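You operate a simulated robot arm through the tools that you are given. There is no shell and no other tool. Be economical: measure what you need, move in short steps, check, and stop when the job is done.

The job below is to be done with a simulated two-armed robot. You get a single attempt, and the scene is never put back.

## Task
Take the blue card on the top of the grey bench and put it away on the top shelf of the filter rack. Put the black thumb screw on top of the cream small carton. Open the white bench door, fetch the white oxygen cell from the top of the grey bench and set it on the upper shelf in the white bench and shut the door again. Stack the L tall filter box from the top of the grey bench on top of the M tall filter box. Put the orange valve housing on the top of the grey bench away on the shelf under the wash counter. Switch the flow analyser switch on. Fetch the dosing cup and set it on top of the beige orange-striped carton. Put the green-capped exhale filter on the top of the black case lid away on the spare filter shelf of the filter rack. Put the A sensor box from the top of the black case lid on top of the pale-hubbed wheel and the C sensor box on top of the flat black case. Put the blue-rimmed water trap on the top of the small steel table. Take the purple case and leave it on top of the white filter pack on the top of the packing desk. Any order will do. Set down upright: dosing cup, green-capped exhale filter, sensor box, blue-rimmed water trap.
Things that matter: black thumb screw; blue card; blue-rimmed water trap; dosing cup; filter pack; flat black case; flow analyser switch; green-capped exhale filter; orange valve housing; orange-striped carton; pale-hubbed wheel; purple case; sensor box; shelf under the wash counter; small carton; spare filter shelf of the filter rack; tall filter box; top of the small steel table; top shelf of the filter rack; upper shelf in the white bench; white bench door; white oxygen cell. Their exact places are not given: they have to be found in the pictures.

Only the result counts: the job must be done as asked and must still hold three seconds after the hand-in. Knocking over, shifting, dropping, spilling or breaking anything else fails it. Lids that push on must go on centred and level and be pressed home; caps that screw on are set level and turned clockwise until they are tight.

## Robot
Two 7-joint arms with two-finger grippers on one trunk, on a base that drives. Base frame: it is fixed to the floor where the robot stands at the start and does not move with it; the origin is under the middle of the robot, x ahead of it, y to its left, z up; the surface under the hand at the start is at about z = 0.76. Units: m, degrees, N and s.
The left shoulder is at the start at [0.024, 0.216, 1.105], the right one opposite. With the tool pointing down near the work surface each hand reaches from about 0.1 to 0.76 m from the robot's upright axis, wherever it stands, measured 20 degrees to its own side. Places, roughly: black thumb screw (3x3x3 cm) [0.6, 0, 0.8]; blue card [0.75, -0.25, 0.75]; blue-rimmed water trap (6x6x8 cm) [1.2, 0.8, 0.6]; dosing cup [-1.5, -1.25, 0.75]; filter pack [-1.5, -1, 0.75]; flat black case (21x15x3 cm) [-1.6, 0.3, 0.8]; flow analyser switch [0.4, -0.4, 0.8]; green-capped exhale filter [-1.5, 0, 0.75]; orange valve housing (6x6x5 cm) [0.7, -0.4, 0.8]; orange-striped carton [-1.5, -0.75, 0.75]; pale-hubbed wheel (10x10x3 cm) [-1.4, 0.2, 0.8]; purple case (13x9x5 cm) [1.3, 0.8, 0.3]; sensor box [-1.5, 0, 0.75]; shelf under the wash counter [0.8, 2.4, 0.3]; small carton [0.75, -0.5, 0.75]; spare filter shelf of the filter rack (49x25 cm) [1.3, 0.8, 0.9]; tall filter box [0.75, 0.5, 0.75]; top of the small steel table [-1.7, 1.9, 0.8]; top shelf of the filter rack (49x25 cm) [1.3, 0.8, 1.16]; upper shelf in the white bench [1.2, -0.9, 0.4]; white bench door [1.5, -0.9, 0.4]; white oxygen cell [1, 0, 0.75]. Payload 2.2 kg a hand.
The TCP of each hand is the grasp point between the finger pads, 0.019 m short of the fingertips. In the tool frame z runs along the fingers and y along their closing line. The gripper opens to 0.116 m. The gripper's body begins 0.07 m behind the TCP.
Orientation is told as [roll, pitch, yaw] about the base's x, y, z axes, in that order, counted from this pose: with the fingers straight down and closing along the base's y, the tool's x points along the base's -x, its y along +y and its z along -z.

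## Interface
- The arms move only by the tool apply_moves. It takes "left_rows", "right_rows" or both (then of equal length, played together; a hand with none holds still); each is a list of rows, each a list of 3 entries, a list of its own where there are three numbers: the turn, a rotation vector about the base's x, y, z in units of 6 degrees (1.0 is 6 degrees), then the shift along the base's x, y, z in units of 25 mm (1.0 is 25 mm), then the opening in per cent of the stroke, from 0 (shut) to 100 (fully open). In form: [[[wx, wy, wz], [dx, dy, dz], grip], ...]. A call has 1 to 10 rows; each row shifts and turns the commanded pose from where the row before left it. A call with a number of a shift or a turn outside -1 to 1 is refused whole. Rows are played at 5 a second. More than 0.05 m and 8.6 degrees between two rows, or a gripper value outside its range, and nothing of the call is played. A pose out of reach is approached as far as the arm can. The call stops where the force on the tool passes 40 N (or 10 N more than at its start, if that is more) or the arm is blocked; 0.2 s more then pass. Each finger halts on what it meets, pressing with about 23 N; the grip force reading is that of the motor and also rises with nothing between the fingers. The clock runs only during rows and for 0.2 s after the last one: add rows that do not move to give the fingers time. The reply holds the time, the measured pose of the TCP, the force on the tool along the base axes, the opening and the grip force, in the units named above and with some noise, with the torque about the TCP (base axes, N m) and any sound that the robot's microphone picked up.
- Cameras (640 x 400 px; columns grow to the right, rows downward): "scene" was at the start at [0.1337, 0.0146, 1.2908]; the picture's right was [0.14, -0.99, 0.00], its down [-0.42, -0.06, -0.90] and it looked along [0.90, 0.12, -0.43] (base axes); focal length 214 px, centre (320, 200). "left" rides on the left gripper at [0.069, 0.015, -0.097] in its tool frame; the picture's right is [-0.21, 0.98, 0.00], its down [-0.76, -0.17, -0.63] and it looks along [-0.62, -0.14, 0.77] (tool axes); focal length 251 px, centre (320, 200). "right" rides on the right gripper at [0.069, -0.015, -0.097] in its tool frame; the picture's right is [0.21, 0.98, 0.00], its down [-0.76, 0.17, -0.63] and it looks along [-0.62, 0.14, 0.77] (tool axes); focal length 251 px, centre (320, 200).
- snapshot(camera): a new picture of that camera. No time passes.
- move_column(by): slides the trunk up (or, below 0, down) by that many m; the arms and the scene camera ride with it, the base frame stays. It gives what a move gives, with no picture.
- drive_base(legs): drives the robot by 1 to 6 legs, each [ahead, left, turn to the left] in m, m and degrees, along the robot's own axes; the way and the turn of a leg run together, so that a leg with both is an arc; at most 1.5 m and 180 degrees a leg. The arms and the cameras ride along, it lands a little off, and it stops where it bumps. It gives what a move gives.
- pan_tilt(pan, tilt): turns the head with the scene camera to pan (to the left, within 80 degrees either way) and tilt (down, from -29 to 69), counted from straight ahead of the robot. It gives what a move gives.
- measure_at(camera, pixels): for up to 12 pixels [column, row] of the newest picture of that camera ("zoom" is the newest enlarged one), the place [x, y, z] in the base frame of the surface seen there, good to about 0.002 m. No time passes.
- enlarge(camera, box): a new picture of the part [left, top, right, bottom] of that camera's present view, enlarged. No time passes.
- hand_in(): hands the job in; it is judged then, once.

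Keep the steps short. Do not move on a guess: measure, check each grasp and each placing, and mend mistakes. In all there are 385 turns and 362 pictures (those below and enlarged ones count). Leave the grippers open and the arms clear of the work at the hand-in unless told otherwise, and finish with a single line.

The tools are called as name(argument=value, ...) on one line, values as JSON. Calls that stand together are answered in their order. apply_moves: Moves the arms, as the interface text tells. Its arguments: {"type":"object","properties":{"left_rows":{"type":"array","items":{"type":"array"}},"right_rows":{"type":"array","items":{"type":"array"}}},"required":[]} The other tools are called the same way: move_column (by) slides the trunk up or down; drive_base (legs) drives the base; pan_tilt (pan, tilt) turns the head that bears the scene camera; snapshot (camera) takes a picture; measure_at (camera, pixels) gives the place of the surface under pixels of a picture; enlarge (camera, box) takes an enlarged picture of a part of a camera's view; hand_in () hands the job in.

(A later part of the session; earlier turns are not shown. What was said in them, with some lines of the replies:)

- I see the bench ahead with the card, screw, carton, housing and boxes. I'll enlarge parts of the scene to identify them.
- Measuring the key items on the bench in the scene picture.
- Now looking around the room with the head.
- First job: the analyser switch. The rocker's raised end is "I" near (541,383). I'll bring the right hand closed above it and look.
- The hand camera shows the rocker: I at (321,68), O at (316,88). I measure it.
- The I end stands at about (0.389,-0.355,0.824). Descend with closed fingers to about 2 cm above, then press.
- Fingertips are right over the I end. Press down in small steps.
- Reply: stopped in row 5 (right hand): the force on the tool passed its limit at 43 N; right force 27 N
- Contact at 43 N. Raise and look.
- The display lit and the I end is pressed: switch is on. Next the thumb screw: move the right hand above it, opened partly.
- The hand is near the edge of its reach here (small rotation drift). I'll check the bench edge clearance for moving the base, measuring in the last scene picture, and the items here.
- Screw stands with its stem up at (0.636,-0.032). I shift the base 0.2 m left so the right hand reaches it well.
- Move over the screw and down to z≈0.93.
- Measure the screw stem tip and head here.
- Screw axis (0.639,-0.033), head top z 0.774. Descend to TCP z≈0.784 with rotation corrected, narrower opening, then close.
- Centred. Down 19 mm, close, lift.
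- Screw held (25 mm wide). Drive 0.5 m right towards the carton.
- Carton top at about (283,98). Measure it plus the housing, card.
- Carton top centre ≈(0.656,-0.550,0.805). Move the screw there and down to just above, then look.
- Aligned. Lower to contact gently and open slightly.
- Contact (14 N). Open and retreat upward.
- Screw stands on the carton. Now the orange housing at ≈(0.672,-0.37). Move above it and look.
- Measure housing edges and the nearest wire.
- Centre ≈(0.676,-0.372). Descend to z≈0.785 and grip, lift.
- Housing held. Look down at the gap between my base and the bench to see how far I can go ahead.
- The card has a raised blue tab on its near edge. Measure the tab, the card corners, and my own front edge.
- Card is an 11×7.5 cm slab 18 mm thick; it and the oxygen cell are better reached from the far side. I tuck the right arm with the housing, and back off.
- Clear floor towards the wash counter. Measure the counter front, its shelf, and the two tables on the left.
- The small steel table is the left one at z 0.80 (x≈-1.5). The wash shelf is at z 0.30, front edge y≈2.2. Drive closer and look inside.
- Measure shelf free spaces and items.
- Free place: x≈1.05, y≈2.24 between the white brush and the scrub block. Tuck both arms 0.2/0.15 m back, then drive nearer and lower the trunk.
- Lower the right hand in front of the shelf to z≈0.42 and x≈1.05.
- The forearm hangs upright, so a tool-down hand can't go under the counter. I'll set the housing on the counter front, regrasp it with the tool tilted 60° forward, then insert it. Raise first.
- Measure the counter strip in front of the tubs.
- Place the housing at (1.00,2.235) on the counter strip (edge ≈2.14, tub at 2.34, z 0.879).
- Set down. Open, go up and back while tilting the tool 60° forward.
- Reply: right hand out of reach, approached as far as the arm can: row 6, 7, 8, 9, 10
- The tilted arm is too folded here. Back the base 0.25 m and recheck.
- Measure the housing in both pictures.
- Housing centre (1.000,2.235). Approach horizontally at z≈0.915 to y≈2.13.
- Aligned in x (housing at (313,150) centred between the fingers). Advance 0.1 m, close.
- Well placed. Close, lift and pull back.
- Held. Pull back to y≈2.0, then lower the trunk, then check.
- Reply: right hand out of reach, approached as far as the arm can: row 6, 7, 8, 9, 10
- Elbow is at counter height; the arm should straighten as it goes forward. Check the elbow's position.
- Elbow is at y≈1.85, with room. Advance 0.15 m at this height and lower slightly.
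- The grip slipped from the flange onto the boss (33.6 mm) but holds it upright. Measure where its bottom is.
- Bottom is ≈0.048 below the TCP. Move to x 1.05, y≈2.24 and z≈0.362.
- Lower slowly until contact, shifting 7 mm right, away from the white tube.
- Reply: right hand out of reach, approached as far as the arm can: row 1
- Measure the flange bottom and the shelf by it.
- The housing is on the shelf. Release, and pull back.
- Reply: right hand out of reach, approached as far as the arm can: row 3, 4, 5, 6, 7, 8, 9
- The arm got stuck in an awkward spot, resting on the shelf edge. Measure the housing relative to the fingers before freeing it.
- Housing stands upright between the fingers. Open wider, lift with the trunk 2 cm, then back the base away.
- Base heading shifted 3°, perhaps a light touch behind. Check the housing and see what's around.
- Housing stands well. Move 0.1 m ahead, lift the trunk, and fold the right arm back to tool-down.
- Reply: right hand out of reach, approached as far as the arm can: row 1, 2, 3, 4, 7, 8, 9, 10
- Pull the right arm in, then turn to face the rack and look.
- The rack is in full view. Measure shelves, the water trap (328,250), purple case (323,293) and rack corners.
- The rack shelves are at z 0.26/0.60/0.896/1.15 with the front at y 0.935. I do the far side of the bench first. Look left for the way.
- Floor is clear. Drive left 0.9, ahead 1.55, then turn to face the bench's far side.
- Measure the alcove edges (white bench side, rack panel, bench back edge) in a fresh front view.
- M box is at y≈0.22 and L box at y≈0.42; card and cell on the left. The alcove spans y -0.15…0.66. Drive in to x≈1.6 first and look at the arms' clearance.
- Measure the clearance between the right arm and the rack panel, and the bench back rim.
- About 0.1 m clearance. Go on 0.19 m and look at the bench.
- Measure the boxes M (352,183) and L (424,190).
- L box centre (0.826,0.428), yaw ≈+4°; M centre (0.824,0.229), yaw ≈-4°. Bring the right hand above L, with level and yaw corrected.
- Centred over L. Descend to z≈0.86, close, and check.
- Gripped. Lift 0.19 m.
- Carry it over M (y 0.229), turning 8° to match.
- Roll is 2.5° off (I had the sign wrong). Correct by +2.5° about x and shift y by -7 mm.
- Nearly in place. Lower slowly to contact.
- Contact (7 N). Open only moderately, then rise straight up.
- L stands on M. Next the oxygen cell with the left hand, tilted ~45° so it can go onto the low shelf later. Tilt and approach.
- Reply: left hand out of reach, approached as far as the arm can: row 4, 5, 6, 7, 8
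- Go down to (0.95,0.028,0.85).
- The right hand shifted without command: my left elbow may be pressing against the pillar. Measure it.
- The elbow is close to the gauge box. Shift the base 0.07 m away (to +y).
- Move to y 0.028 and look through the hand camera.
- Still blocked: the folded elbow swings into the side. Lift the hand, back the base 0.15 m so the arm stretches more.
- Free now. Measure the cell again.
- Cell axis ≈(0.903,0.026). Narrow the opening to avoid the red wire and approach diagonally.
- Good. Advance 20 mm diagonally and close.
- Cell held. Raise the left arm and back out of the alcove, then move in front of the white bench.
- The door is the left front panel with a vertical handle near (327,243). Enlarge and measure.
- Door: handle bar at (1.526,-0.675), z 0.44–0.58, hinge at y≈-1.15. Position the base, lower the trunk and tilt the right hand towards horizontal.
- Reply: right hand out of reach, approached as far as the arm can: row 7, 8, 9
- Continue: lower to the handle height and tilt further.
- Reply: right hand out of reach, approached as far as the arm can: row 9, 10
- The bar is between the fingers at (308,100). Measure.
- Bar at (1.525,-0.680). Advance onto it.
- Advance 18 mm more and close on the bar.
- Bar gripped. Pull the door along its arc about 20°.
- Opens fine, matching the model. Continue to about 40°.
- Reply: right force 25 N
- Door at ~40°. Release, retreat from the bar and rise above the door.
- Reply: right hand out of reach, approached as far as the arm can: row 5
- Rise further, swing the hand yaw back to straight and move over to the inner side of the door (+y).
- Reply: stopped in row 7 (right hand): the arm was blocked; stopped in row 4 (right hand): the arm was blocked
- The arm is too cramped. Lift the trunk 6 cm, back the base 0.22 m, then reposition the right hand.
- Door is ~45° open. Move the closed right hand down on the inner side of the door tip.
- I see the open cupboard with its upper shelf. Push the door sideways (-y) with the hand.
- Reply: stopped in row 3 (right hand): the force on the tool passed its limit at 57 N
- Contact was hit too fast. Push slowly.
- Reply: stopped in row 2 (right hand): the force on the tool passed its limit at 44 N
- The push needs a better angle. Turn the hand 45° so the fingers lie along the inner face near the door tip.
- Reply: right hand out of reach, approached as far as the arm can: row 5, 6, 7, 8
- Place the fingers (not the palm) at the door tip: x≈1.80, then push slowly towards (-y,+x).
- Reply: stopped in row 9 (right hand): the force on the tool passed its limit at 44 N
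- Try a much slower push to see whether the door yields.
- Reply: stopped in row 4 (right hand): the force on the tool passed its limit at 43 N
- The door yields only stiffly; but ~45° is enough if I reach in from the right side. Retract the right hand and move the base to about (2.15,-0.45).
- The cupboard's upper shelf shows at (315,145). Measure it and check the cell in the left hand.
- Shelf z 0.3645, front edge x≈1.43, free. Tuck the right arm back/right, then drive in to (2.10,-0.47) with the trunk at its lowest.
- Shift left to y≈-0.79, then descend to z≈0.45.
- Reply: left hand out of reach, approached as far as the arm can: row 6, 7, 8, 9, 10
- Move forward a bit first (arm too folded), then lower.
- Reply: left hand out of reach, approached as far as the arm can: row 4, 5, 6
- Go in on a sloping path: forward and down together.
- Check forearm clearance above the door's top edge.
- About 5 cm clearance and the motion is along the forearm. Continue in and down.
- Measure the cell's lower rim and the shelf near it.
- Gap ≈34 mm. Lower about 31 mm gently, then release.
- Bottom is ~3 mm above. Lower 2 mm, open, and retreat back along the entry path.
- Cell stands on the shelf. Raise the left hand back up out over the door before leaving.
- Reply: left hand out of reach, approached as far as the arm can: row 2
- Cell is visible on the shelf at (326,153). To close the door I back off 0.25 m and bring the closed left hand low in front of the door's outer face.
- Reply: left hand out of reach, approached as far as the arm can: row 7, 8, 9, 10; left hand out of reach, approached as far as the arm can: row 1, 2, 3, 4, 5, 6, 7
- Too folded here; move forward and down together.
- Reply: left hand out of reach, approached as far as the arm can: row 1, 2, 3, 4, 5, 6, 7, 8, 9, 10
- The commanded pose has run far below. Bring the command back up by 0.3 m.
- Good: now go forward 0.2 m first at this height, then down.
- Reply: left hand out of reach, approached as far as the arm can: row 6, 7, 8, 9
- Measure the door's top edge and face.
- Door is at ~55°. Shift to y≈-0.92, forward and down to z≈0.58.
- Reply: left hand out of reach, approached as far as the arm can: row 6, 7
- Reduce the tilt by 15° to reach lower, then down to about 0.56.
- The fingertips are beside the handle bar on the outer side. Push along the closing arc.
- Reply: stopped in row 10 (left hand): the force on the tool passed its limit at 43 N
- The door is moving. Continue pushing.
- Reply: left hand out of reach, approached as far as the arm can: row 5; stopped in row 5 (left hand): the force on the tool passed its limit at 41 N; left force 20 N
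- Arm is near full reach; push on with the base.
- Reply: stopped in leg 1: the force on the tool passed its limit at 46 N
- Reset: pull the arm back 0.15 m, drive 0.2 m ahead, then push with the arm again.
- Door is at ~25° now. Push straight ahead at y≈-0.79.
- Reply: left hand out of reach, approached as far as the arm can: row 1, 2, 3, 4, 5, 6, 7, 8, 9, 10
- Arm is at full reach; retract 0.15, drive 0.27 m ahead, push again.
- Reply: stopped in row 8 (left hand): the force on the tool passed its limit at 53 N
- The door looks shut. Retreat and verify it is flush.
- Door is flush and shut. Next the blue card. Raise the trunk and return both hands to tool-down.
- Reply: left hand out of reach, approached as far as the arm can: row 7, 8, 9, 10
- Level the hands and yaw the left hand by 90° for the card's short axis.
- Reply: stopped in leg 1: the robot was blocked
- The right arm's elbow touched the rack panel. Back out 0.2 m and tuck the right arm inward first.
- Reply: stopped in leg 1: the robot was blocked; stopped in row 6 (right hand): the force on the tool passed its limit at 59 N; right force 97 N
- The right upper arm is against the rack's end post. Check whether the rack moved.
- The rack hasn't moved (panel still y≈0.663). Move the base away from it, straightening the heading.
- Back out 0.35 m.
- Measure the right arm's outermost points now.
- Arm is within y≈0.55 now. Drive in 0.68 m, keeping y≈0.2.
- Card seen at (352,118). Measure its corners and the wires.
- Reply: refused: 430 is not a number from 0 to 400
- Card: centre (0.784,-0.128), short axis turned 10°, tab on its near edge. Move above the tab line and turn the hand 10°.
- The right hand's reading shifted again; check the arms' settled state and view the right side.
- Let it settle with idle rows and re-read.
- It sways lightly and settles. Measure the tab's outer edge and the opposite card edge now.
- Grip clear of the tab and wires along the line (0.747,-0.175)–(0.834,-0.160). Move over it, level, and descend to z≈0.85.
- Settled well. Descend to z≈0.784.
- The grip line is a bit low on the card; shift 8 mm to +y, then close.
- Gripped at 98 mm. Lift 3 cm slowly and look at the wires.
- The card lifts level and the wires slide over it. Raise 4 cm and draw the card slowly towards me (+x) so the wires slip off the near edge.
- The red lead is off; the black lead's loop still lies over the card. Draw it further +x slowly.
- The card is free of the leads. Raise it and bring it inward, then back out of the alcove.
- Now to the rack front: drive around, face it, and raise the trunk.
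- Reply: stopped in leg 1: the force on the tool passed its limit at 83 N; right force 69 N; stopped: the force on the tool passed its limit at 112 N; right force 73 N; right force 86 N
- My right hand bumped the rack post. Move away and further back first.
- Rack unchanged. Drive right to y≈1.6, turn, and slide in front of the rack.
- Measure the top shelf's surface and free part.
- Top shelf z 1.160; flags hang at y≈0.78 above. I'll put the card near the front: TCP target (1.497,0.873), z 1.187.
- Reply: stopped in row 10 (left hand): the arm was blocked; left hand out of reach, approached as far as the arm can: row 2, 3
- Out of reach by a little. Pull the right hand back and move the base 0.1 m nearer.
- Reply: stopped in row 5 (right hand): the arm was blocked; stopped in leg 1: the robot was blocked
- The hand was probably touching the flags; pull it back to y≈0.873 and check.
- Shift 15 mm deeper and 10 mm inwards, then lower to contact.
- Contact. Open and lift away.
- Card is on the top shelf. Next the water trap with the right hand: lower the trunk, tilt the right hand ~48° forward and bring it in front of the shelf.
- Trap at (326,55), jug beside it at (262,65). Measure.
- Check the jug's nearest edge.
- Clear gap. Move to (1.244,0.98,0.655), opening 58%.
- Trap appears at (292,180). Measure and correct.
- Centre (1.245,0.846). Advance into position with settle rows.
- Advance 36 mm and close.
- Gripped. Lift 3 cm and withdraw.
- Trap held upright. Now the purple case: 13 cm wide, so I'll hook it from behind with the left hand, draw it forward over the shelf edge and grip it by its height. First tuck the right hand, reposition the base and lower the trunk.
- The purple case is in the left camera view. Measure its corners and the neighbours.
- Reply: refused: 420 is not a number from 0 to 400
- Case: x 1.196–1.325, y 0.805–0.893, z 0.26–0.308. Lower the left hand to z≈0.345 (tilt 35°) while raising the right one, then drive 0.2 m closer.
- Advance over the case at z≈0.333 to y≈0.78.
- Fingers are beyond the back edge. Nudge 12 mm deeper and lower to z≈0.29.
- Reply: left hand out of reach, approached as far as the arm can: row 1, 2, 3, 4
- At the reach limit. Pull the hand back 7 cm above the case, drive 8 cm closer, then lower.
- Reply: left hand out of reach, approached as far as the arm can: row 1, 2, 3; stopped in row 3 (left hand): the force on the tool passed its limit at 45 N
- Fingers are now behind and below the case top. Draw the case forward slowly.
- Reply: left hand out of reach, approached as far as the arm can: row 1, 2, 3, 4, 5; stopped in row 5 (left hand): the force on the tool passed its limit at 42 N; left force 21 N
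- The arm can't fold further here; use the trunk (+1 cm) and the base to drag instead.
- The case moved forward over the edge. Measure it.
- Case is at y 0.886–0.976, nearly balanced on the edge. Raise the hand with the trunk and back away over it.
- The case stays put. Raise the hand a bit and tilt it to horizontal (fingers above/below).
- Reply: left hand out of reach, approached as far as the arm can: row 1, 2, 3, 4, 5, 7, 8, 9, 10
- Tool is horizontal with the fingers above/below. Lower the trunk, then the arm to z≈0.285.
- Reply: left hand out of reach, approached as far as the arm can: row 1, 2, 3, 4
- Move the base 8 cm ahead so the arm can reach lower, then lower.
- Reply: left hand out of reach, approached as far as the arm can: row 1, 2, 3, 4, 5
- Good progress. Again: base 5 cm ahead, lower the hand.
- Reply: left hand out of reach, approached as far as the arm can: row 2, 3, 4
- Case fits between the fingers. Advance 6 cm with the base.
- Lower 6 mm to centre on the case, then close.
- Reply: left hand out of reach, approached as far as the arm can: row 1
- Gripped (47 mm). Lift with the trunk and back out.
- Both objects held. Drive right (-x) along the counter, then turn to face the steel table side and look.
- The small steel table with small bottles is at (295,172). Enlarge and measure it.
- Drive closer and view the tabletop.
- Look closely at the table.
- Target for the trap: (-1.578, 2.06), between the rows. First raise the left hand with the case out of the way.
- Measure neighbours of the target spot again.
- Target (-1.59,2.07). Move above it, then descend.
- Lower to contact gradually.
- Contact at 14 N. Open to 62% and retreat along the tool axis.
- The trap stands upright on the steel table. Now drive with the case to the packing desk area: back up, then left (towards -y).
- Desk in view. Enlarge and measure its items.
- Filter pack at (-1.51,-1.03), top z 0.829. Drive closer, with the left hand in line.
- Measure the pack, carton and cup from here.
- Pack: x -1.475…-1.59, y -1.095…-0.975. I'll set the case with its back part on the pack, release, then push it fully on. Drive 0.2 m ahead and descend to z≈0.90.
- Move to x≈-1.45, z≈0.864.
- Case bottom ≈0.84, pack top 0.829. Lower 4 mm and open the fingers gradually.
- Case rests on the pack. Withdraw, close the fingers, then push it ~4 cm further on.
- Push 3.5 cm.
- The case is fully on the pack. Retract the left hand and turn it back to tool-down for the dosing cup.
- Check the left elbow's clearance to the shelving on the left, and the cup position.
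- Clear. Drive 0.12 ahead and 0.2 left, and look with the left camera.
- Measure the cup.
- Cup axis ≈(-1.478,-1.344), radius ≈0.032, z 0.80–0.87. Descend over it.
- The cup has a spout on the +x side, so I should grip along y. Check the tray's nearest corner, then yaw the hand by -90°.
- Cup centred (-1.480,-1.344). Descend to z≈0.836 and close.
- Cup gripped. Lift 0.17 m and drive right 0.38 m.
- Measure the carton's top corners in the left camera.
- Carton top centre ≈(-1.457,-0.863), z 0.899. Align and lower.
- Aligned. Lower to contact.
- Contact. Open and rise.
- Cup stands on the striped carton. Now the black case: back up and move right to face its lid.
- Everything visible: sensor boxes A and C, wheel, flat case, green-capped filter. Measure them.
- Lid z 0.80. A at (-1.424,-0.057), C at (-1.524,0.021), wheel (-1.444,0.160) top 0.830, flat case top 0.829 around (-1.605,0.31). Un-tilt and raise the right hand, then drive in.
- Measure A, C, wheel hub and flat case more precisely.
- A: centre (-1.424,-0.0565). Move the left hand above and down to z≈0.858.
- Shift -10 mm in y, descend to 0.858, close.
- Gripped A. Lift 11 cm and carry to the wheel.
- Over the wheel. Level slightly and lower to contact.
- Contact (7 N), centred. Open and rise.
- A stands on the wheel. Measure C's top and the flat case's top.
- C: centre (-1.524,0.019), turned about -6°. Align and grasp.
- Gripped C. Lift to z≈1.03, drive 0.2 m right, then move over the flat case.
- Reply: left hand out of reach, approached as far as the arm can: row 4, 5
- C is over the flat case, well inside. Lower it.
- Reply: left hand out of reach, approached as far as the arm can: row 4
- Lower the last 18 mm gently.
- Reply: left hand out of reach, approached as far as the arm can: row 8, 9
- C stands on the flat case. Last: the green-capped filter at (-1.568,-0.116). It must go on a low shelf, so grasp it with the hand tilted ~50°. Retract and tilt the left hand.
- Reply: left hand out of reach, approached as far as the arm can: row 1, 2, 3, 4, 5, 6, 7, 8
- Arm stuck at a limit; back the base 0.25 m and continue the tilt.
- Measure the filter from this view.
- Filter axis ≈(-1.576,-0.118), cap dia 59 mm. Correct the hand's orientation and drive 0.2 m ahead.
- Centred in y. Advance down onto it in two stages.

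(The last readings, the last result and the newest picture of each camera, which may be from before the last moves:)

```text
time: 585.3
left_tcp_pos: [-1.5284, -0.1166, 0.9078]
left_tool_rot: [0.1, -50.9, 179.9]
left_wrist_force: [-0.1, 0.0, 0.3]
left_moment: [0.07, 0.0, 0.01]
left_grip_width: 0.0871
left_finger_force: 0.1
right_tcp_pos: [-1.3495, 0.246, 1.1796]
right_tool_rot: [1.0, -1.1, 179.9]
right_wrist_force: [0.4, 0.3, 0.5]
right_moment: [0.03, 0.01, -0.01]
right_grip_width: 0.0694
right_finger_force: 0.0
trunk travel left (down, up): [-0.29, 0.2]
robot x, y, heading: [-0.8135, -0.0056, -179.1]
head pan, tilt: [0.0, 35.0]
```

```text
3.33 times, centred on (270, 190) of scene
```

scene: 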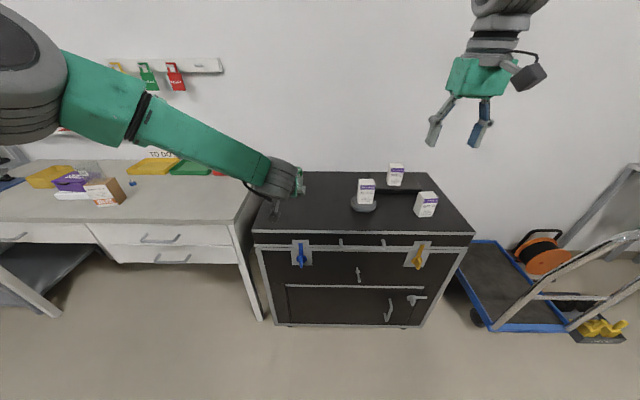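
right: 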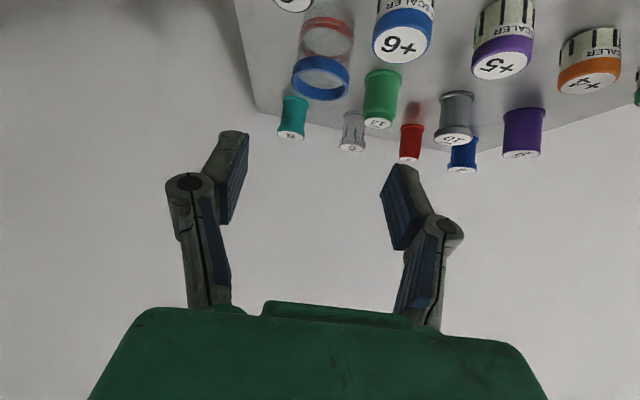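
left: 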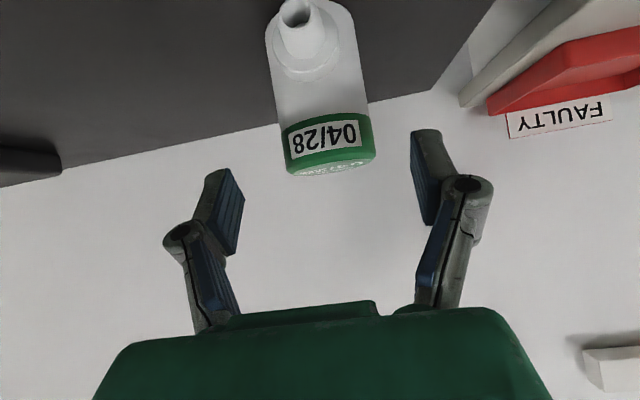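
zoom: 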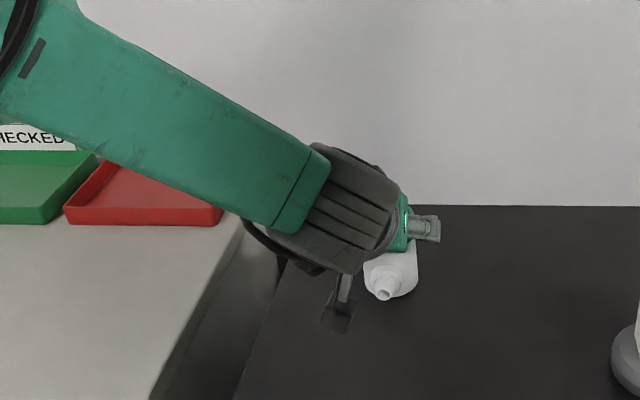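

Advance the rest and close.

apply_moves(left_rows=[[[0, 0, 0], [-0.65, 0, -0.6], 75], [[0, 0, 0], [-0.65, 0, -0.6], 75], [[0, 0, 0], [-0.6, 0, -0.6], 75], [[0, 0, 0], [0, 0, 0], 75], [[0, 0, 0], [0, 0, 0], 75]])

snapshot(camera="left")

```text
time: 586.5
left_tcp_pos: [-1.5776, -0.1163, 0.8622]
left_tool_rot: [-0.1, -51.0, 179.8]
left_wrist_force: [1.1, -1.1, -0.8]
left_moment: [-0.05, 0.0, 0.0]
left_grip_width: 0.087
left_finger_force: 0.0
right_tcp_pos: [-1.3497, 0.2463, 1.1795]
right_tool_rot: [1.0, -1.3, 179.9]
right_wrist_force: [0.1, -0.2, -0.1]
right_moment: [0.04, -0.01, 0.01]
right_grip_width: 0.0696
right_finger_force: 0.0
trunk travel left (down, up): [-0.29, 0.2]
robot x, y, heading: [-0.8142, -0.0078, -179.3]
head pan, tilt: [0.0, 35.0]
```

```text
88 pictures are left
```

left: 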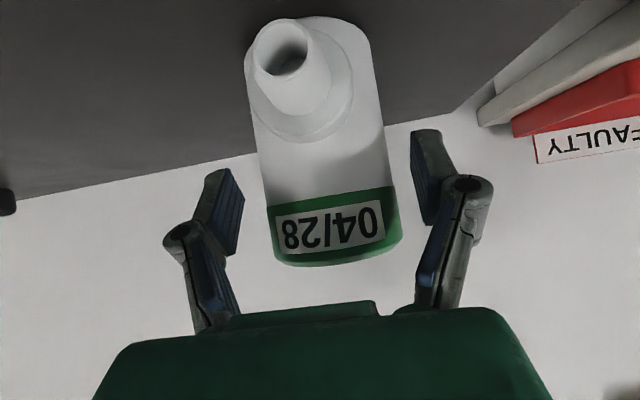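

Good. Close and lift.

apply_moves(left_rows=[[[0, 0, 0], [0, 0, -0.2], 75], [[0, 0, 0], [0, 0, 0], 0], [[0, 0, 0], [0, 0, 0], 0], [[0, 0, 0], [0, 0, 0], 0], [[0, 0, 0], [0, 0, 0.6], 0], [[0, 0, 0], [0, 0, 0.8], 0], [[0, 0, 0], [0, 0, 1], 0], [[0, 0, 0], [0, 0, 1], 0], [[0, 0, 0], [0, 0, 1], 0], [[0, 0, 0], [0, 0, 0], 0]])

snapshot(camera="left")

```text
time: 588.7
left_tcp_pos: [-1.5771, -0.1159, 0.967]
left_tool_rot: [-0.1, -50.9, 179.8]
left_wrist_force: [-0.9, 0.8, -0.9]
left_moment: [0.03, 0.0, 0.0]
left_grip_width: 0.0579
left_finger_force: 23.1
right_tcp_pos: [-1.3491, 0.2447, 1.1807]
right_tool_rot: [1.1, -1.2, 179.9]
right_wrist_force: [-0.2, 0.5, 0.3]
right_moment: [-0.05, -0.02, 0.01]
right_grip_width: 0.0694
right_finger_force: 0.0
trunk travel left (down, up): [-0.29, 0.2]
robot x, y, heading: [-0.8177, -0.0039, -179.2]
head pan, tilt: [0.0, 35.0]
```

```text
87 pictures are left
```

left: 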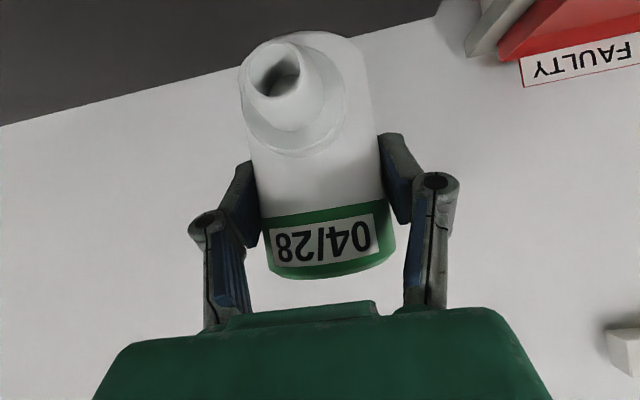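

Filter held. Drive to the rack: back, right to y≈1.87, turn to face it, and slide along.

drive_base(legs=[[-0.55, 0, 0], [0, -1.45, 0], [0, -0.4, 0], [0, 0, 90], [0, 1.43, 0]])

pan_tilt(pan=5, tilt=35)

snapshot(camera="scene")

```text
time: 602.5
left_tcp_pos: [-0.8906, 1.4407, 0.974]
left_tool_rot: [2.3, -51.1, -155.9]
left_wrist_force: [-0.1, -1.2, -2.1]
left_moment: [0.02, 0.03, -0.04]
left_grip_width: 0.0578
left_finger_force: 23.0
right_tcp_pos: [-0.8506, 1.8709, 1.1747]
right_tool_rot: [2.8, -1.4, -154.1]
right_wrist_force: [-1.2, 0.0, -0.9]
right_moment: [0.0, -0.03, -0.02]
right_grip_width: 0.0691
right_finger_force: 0.1
trunk travel left (down, up): [-0.29, 0.2]
robot x, y, heading: [-0.2528, 1.8502, -153.1]
head pan, tilt: [0.0, 35.0]
stopped in leg 4: the robot was blocked; the commanded pose is now the measured one
```

```text
time: 603.2
left_tcp_pos: [-0.8841, 1.436, 0.9774]
left_tool_rot: [1.6, -51.3, -155.3]
left_wrist_force: [0.0, -0.1, -0.5]
left_moment: [0.04, 0.02, -0.02]
left_grip_width: 0.058
left_finger_force: 22.8
right_tcp_pos: [-0.8433, 1.864, 1.1801]
right_tool_rot: [2.2, -1.6, -153.9]
right_wrist_force: [-0.1, 0.4, -0.5]
right_moment: [0.04, -0.01, 0.01]
right_grip_width: 0.0698
right_finger_force: 0.1
trunk travel left (down, up): [-0.29, 0.2]
robot x, y, heading: [-0.2507, 1.8496, -153.0]
head pan, tilt: [5.0, 35.0]
```

```text
86 pictures are left
```

scene: 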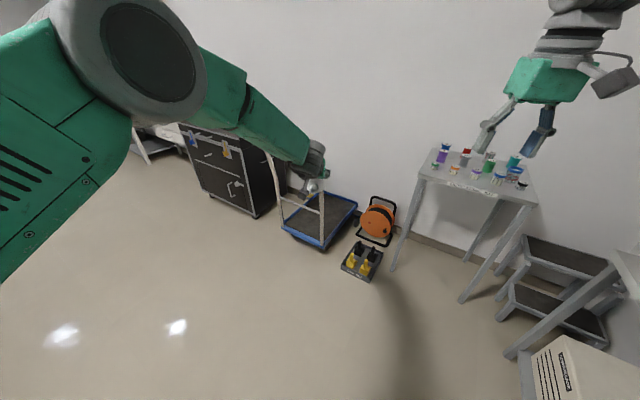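

The base touched the wash cabinet while turning. Shift 0.2 m away from it, then finish the turn.

drive_base(legs=[[0.09, 0.18, 0], [0, 0, 63]])

snapshot(camera="scene")

snapshot(camera="left")

```text
time: 607.5
left_tcp_pos: [-0.1502, 0.8974, 0.9767]
left_tool_rot: [1.1, -51.4, -91.4]
left_wrist_force: [0.7, -0.1, -1.0]
left_moment: [-0.03, 0.03, -0.02]
left_grip_width: 0.0579
left_finger_force: 22.8
right_tcp_pos: [-0.5119, 1.1272, 1.1835]
right_tool_rot: [1.8, -1.7, -90.3]
right_wrist_force: [0.2, -1.0, -0.2]
right_moment: [0.0, 0.01, 0.02]
right_grip_width: 0.0693
right_finger_force: 0.1
trunk travel left (down, up): [-0.29, 0.2]
robot x, y, heading: [-0.2457, 1.65, -89.5]
head pan, tilt: [5.0, 35.0]
```

```text
85 pictures are left
```

scene: 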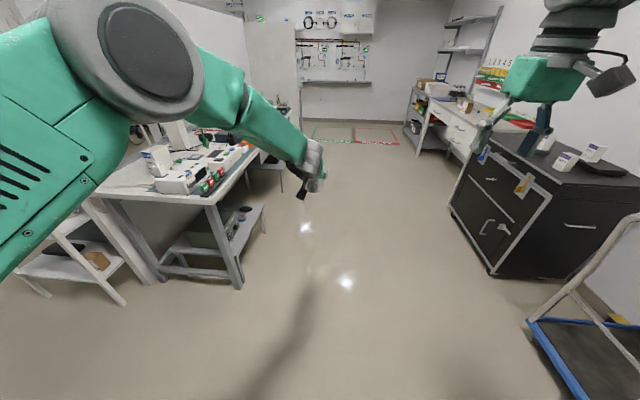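

```text
84 pictures are left
```

left: 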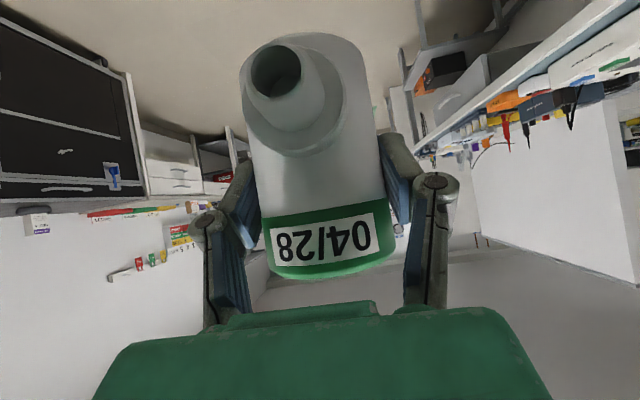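

Back 0.2 m and slide left (+x) 1.42 m in front of the rack.

drive_base(legs=[[-0.2, 0, 0], [0, 1.42, 0]])

pan_tilt(pan=0, tilt=38)

snapshot(camera="scene")

```text
time: 615.9
left_tcp_pos: [1.2687, 1.1118, 0.9815]
left_tool_rot: [2.4, -51.5, -92.8]
left_wrist_force: [-1.3, -0.7, -0.8]
left_moment: [0.0, 0.0, 0.02]
left_grip_width: 0.058
left_finger_force: 22.9
right_tcp_pos: [0.9058, 1.3437, 1.18]
right_tool_rot: [2.7, -2.0, -90.5]
right_wrist_force: [-0.4, 1.3, -0.2]
right_moment: [-0.02, -0.01, -0.02]
right_grip_width: 0.0698
right_finger_force: 0.0
trunk travel left (down, up): [-0.29, 0.2]
robot x, y, heading: [1.1878, 1.8653, -89.6]
head pan, tilt: [5.0, 35.0]
```

```text
time: 616.6
left_tcp_pos: [1.2699, 1.1158, 0.9826]
left_tool_rot: [2.2, -51.5, -92.6]
left_wrist_force: [-0.3, 0.4, -1.6]
left_moment: [0.0, -0.03, 0.05]
left_grip_width: 0.0578
left_finger_force: 23.2
right_tcp_pos: [0.908, 1.3483, 1.1829]
right_tool_rot: [2.5, -2.3, -90.6]
right_wrist_force: [-0.3, 0.1, 1.2]
right_moment: [0.02, -0.02, 0.05]
right_grip_width: 0.0697
right_finger_force: 0.0
trunk travel left (down, up): [-0.29, 0.2]
robot x, y, heading: [1.1865, 1.8632, -89.5]
head pan, tilt: [0.0, 38.0]
```

```text
83 pictures are left
```

scene: 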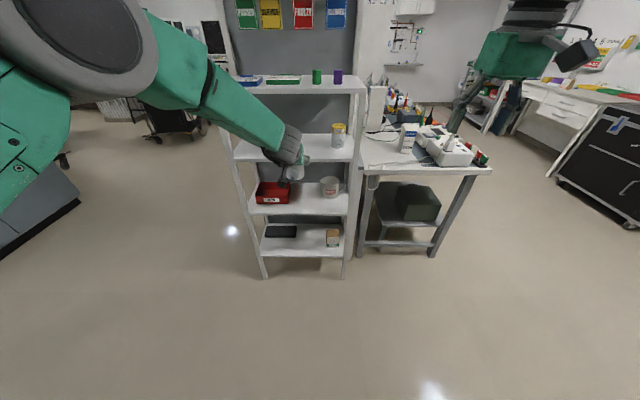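

Look through the left camera to see the shelf's jars.

snapshot(camera="left")

enlarge(camera="scene", box=[210, 60, 400, 220])

measure_at(camera="zoom", pixels=[[430, 240], [430, 290], [340, 320], [100, 310], [480, 320], [330, 290], [140, 280]])

```text
82 pictures are left
```

left: 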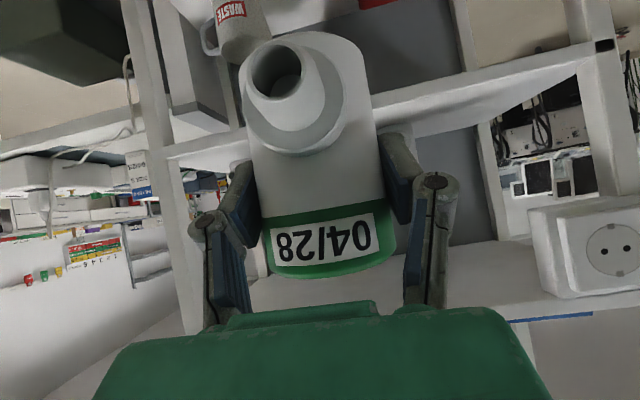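

```text
2.50 times, centred on (305, 140) of scene
```

zoom: 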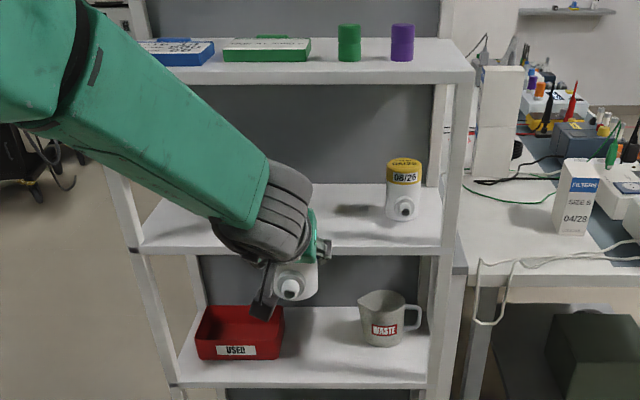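

```text
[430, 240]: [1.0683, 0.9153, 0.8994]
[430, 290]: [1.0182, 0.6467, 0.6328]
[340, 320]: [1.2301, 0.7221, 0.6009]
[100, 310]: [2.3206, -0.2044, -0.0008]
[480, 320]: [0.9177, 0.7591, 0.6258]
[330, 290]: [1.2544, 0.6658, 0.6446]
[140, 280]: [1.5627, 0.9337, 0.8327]
```

Slide 0.22 m further left to uncover the shelf.

drive_base(legs=[[0, 0.22, 0]])

pan_tilt(pan=-5, tilt=38)

enlarge(camera="scene", box=[180, 60, 400, 220])

snapshot(camera="right")

```text
time: 618.2
left_tcp_pos: [1.4893, 1.1162, 0.9834]
left_tool_rot: [1.8, -51.8, -92.4]
left_wrist_force: [-0.3, 0.1, -0.6]
left_moment: [-0.04, -0.01, 0.02]
left_grip_width: 0.0584
left_finger_force: 22.7
right_tcp_pos: [1.1267, 1.35, 1.1838]
right_tool_rot: [2.2, -2.1, -90.7]
right_wrist_force: [0.3, 0.8, -0.2]
right_moment: [0.01, 0.0, -0.02]
right_grip_width: 0.0696
right_finger_force: 0.1
trunk travel left (down, up): [-0.29, 0.2]
robot x, y, heading: [1.4083, 1.8638, -89.7]
head pan, tilt: [0.0, 38.0]
```

```text
time: 618.9
left_tcp_pos: [1.4909, 1.1185, 0.986]
left_tool_rot: [1.7, -51.9, -92.3]
left_wrist_force: [0.2, 0.0, 0.0]
left_moment: [-0.03, 0.01, -0.01]
left_grip_width: 0.0579
left_finger_force: 23.3
right_tcp_pos: [1.1305, 1.3542, 1.1857]
right_tool_rot: [2.3, -2.3, -90.7]
right_wrist_force: [0.5, -0.2, 0.6]
right_moment: [-0.02, -0.02, -0.02]
right_grip_width: 0.0695
right_finger_force: 0.0
trunk travel left (down, up): [-0.29, 0.2]
robot x, y, heading: [1.4052, 1.8673, -90.2]
head pan, tilt: [-5.0, 38.0]
```

```text
2.50 times, centred on (290, 140) of scene
```

zoom: 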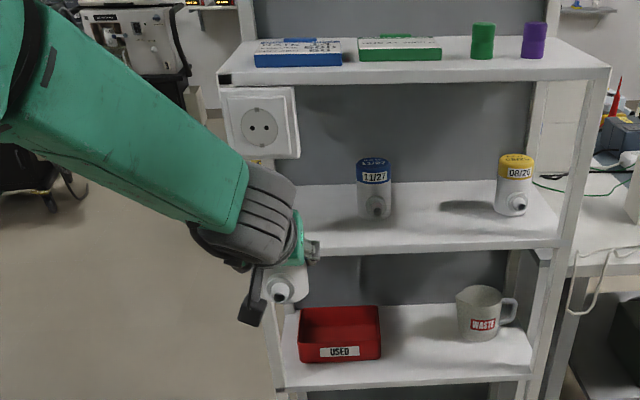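

```text
79 pictures are left
```

right: 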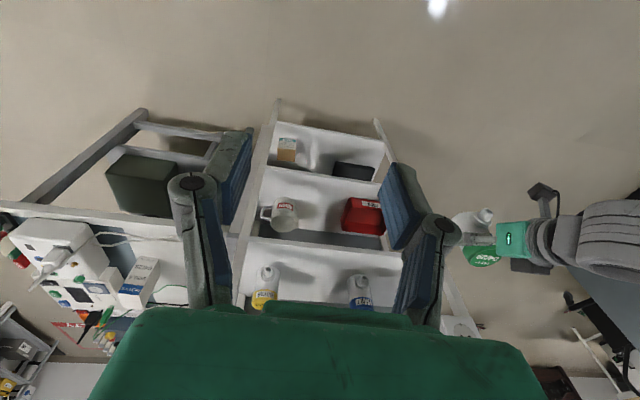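

Blue jar and yellow jar with free room between them. Measure.

measure_at(camera="zoom", pixels=[[374, 163], [374, 205], [392, 190], [515, 160], [498, 190], [515, 205], [440, 190], [440, 220], [440, 240], [450, 85], [345, 230]])

```text
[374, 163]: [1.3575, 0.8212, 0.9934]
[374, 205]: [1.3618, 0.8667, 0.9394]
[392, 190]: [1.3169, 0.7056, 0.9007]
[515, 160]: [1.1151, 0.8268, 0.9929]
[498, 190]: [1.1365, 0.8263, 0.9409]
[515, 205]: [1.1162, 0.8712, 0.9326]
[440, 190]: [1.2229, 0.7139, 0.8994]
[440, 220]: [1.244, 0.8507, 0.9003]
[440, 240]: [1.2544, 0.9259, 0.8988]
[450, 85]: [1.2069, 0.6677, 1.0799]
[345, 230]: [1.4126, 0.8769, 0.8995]
```

Target: (1.237,0.83) between the jars. Slide right 0.25 m, level the hand, and advance partway.

drive_base(legs=[[0, -0.255, 0], [0.13, 0, 0]])

apply_moves(left_rows=[[[0, 0.17, 0.16], [0, 0, 0], 0], [[0, 0, 0], [0, 0, 0], 0], [[0, 0, 0], [0, 0, 0], 0], [[0, 0, 0], [0, 0, 0], 0]])

snapshot(camera="left")

enlarge(camera="scene", box=[200, 60, 400, 220])

```text
time: 621.6
left_tcp_pos: [1.2477, 0.9874, 0.9868]
left_tool_rot: [1.1, -52.0, -91.7]
left_wrist_force: [0.8, -1.3, -1.0]
left_moment: [0.03, 0.03, 0.0]
left_grip_width: 0.0581
left_finger_force: 22.9
right_tcp_pos: [0.8867, 1.2229, 1.1896]
right_tool_rot: [1.8, -2.4, -90.6]
right_wrist_force: [0.9, 0.7, 0.7]
right_moment: [-0.01, -0.01, -0.01]
right_grip_width: 0.0695
right_finger_force: 0.0
trunk travel left (down, up): [-0.29, 0.2]
robot x, y, heading: [1.1544, 1.73, -90.0]
head pan, tilt: [-5.0, 38.0]
```

```text
time: 622.6
left_tcp_pos: [1.2519, 0.991, 0.9895]
left_tool_rot: [-0.7, -52.0, -89.4]
left_wrist_force: [0.2, 0.1, -1.7]
left_moment: [-0.02, 0.01, -0.01]
left_grip_width: 0.058
left_finger_force: 22.7
right_tcp_pos: [0.8905, 1.2273, 1.191]
right_tool_rot: [1.6, -2.6, -90.6]
right_wrist_force: [0.4, -0.5, 0.2]
right_moment: [0.01, 0.01, 0.01]
right_grip_width: 0.0698
right_finger_force: 0.1
trunk travel left (down, up): [-0.29, 0.2]
robot x, y, heading: [1.1556, 1.7318, -90.1]
head pan, tilt: [-5.0, 38.0]
```

```text
78 pictures are left
```

left: 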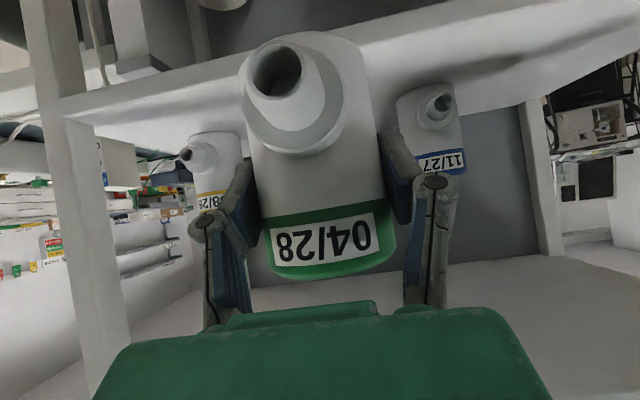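

```text
2.50 times, centred on (300, 140) of scene
```

zoom: 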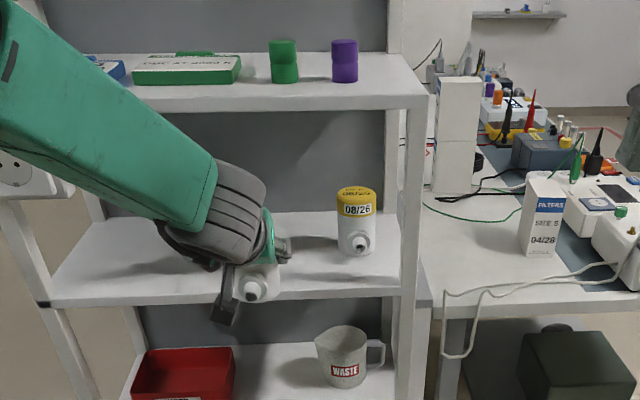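

Advance 0.16 m with the base (and 1.5 cm right).

drive_base(legs=[[0.16, -0.015, 0]])

apply_moves(left_rows=[[[0, 0, 0], [0, 0, -0.3], 0], [[0, 0, 0], [0, 0, -0.3], 0], [[0, 0, 0], [0, 0, 0], 0], [[0, 0, 0], [0, 0, 0], 0]])

snapshot(camera="left")

enlarge(camera="scene", box=[200, 60, 400, 220])

```text
time: 624.0
left_tcp_pos: [1.2261, 0.831, 0.9895]
left_tool_rot: [0.0, -52.0, -90.1]
left_wrist_force: [0.7, -0.1, -0.9]
left_moment: [-0.01, 0.02, -0.05]
left_grip_width: 0.0579
left_finger_force: 23.0
right_tcp_pos: [0.8654, 1.0691, 1.1886]
right_tool_rot: [2.1, -2.7, -90.8]
right_wrist_force: [0.9, 0.1, -0.8]
right_moment: [0.05, -0.01, 0.01]
right_grip_width: 0.0693
right_finger_force: 0.0
trunk travel left (down, up): [-0.29, 0.2]
robot x, y, heading: [1.1435, 1.5745, -90.1]
head pan, tilt: [-5.0, 38.0]
```

```text
time: 625.0
left_tcp_pos: [1.2297, 0.8322, 0.9754]
left_tool_rot: [-0.3, -52.2, -89.7]
left_wrist_force: [0.3, 0.4, -2.0]
left_moment: [-0.02, -0.01, 0.01]
left_grip_width: 0.058
left_finger_force: 23.1
right_tcp_pos: [0.8688, 1.0713, 1.1905]
right_tool_rot: [1.8, -2.6, -90.8]
right_wrist_force: [0.3, 0.1, 0.6]
right_moment: [-0.01, 0.01, 0.0]
right_grip_width: 0.0696
right_finger_force: 0.0
trunk travel left (down, up): [-0.29, 0.2]
robot x, y, heading: [1.1402, 1.5717, -89.6]
head pan, tilt: [-5.0, 38.0]
```

```text
76 pictures are left
```

left: 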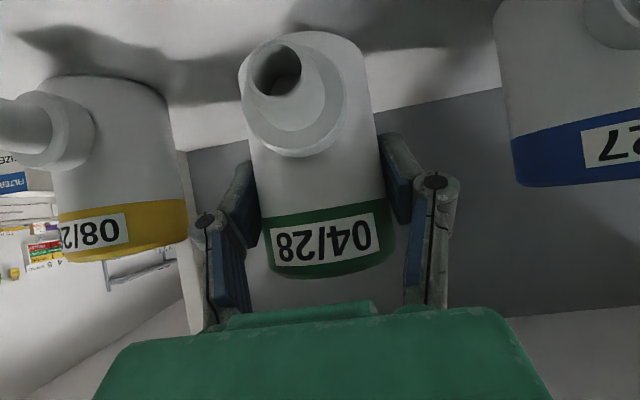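

```text
2.50 times, centred on (300, 140) of scene
```

zoom: 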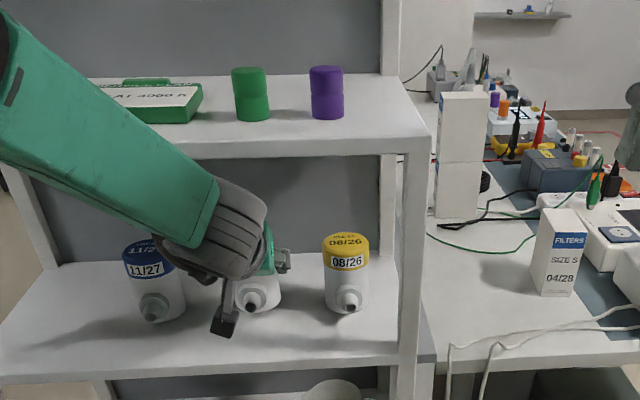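

Shift +7 mm in x and lower to contact.

apply_moves(left_rows=[[[0, 0, 0], [0.3, 0, -0.3], 0], [[0, 0, 0], [0, 0, -0.2], 0], [[0, 0, 0], [0, 0, -0.12], 0], [[0, 0, 0], [0, 0, -0.1], 0], [[0, 0, 0], [0, 0, 0], 0], [[0, 0, 0], [0, 0, 0], 0]])

```text
time: 626.4
left_tcp_pos: [1.2362, 0.8324, 0.9585]
left_tool_rot: [-0.3, -52.3, -89.7]
left_wrist_force: [0.1, 0.0, 2.4]
left_moment: [0.07, 0.0, 0.04]
left_grip_width: 0.0577
left_finger_force: 22.8
right_tcp_pos: [0.8673, 1.0706, 1.1907]
right_tool_rot: [2.0, -2.6, -90.7]
right_wrist_force: [-0.3, 0.1, 0.6]
right_moment: [0.01, 0.0, 0.02]
right_grip_width: 0.0695
right_finger_force: 0.0
trunk travel left (down, up): [-0.29, 0.2]
robot x, y, heading: [1.1387, 1.5743, -90.1]
head pan, tilt: [-5.0, 38.0]
```

apply_moves(left_rows=[[[0, 0, 0], [0, 0, -0.08], 0], [[0, 0, 0], [0, 0, 0], 0], [[0, 0, 0], [0, 0, 0], 62], [[0, 0, 0], [0, 0, 0], 68], [[0, 0, 0], [0, 0.4, 0.3], 68], [[0, 0, 0], [0, 0.6, 0.4], 68], [[0, 0, 0], [0, 0.8, 0.4], 68], [[0, 0, 0], [0, 0.8, 0.3], 68], [[0, 0, 0], [0, 0, 0], 68]])

drive_base(legs=[[-0.22, 0, 0]])

snapshot(camera="scene")

snapshot(camera="left")

```text
time: 628.4
left_tcp_pos: [1.2364, 0.8991, 0.991]
left_tool_rot: [-0.3, -52.1, -89.9]
left_wrist_force: [-0.5, -0.2, 0.5]
left_moment: [0.0, 0.02, 0.02]
left_grip_width: 0.0787
left_finger_force: 0.1
right_tcp_pos: [0.8679, 1.0719, 1.1907]
right_tool_rot: [1.9, -2.7, -90.9]
right_wrist_force: [-0.1, -0.9, -0.2]
right_moment: [0.01, 0.0, -0.02]
right_grip_width: 0.0697
right_finger_force: 0.1
trunk travel left (down, up): [-0.29, 0.2]
robot x, y, heading: [1.1442, 1.5774, -89.9]
head pan, tilt: [-5.0, 38.0]
```

```text
time: 630.1
left_tcp_pos: [1.235, 1.12, 0.9909]
left_tool_rot: [-0.2, -52.3, -89.7]
left_wrist_force: [0.6, 0.2, -1.0]
left_moment: [0.0, -0.02, -0.01]
left_grip_width: 0.0787
left_finger_force: 0.1
right_tcp_pos: [0.8672, 1.2918, 1.1912]
right_tool_rot: [2.0, -2.7, -90.8]
right_wrist_force: [-0.1, 0.9, 0.4]
right_moment: [-0.02, 0.02, 0.01]
right_grip_width: 0.0693
right_finger_force: 0.1
trunk travel left (down, up): [-0.29, 0.2]
robot x, y, heading: [1.1417, 1.7925, -89.9]
head pan, tilt: [-5.0, 38.0]
```

```text
74 pictures are left
```

scene: 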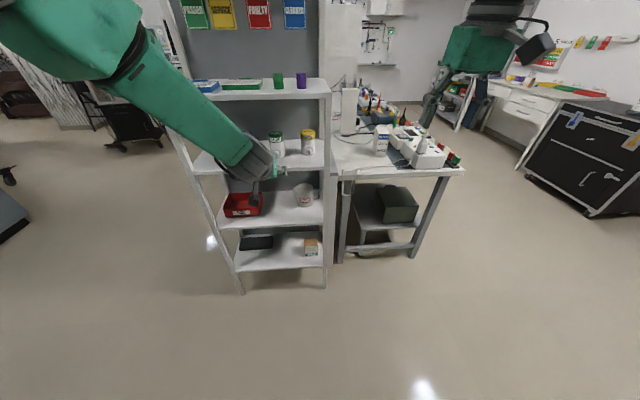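

```text
73 pictures are left
```

left: 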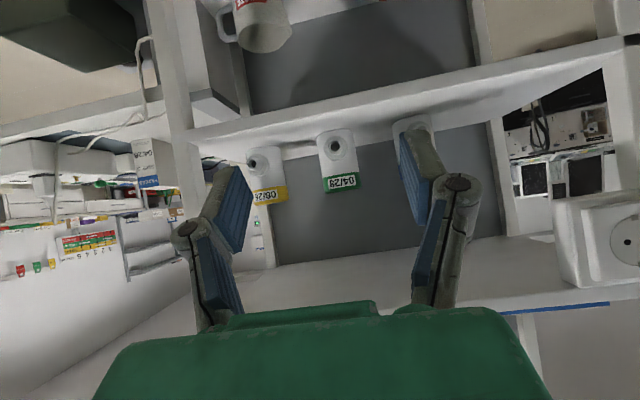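

The filter stands upright on the spare filter shelf. Open both grippers fully, back off a little, and do one last check.

apply_moves(left_rows=[[[0, 0, 0], [0, 0.8, 0], 100], [[0, 0, 0], [0, 0.8, 0], 100], [[0, 0, 0], [0, 0, 0], 100]], right_rows=[[[0, 0, 0], [0, 0, 0], 100], [[0, 0, 0], [0, 0, 0], 100], [[0, 0, 0], [0, 0, 0], 100]])

enlarge(camera="scene", box=[180, 60, 480, 210])

```text
time: 630.9
left_tcp_pos: [1.2362, 1.1618, 0.9925]
left_tool_rot: [-0.2, -52.5, -89.7]
left_wrist_force: [0.8, -0.5, -0.5]
left_moment: [0.0, 0.03, 0.01]
left_grip_width: 0.1161
left_finger_force: 0.1
right_tcp_pos: [0.8675, 1.2963, 1.1935]
right_tool_rot: [1.9, -2.9, -90.7]
right_wrist_force: [-0.6, 0.5, 0.1]
right_moment: [-0.01, -0.03, 0.02]
right_grip_width: 0.1161
right_finger_force: 0.0
trunk travel left (down, up): [-0.29, 0.2]
robot x, y, heading: [1.1416, 1.7904, -89.9]
head pan, tilt: [-5.0, 38.0]
```

```text
2.13 times, centred on (330, 135) of scene
```

zoom: 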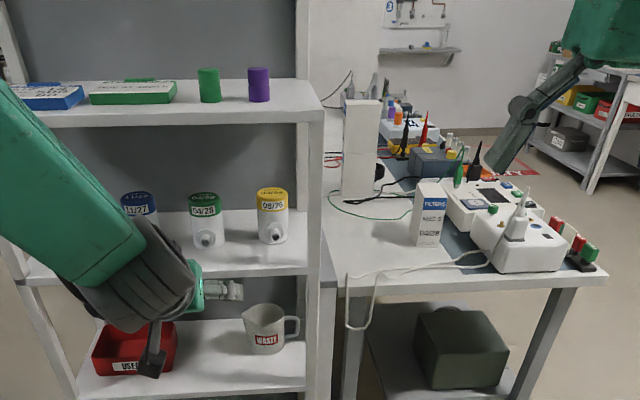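

The card, the filter and the L-on-M stack are all in place. Hand in.

hand_in()

```text
The job is handed in.
```

All the requested moves are done and the job is handed in. I checked each placing when it was made, but did not look again at the wash shelf, bench-top carton or desk items at the end.
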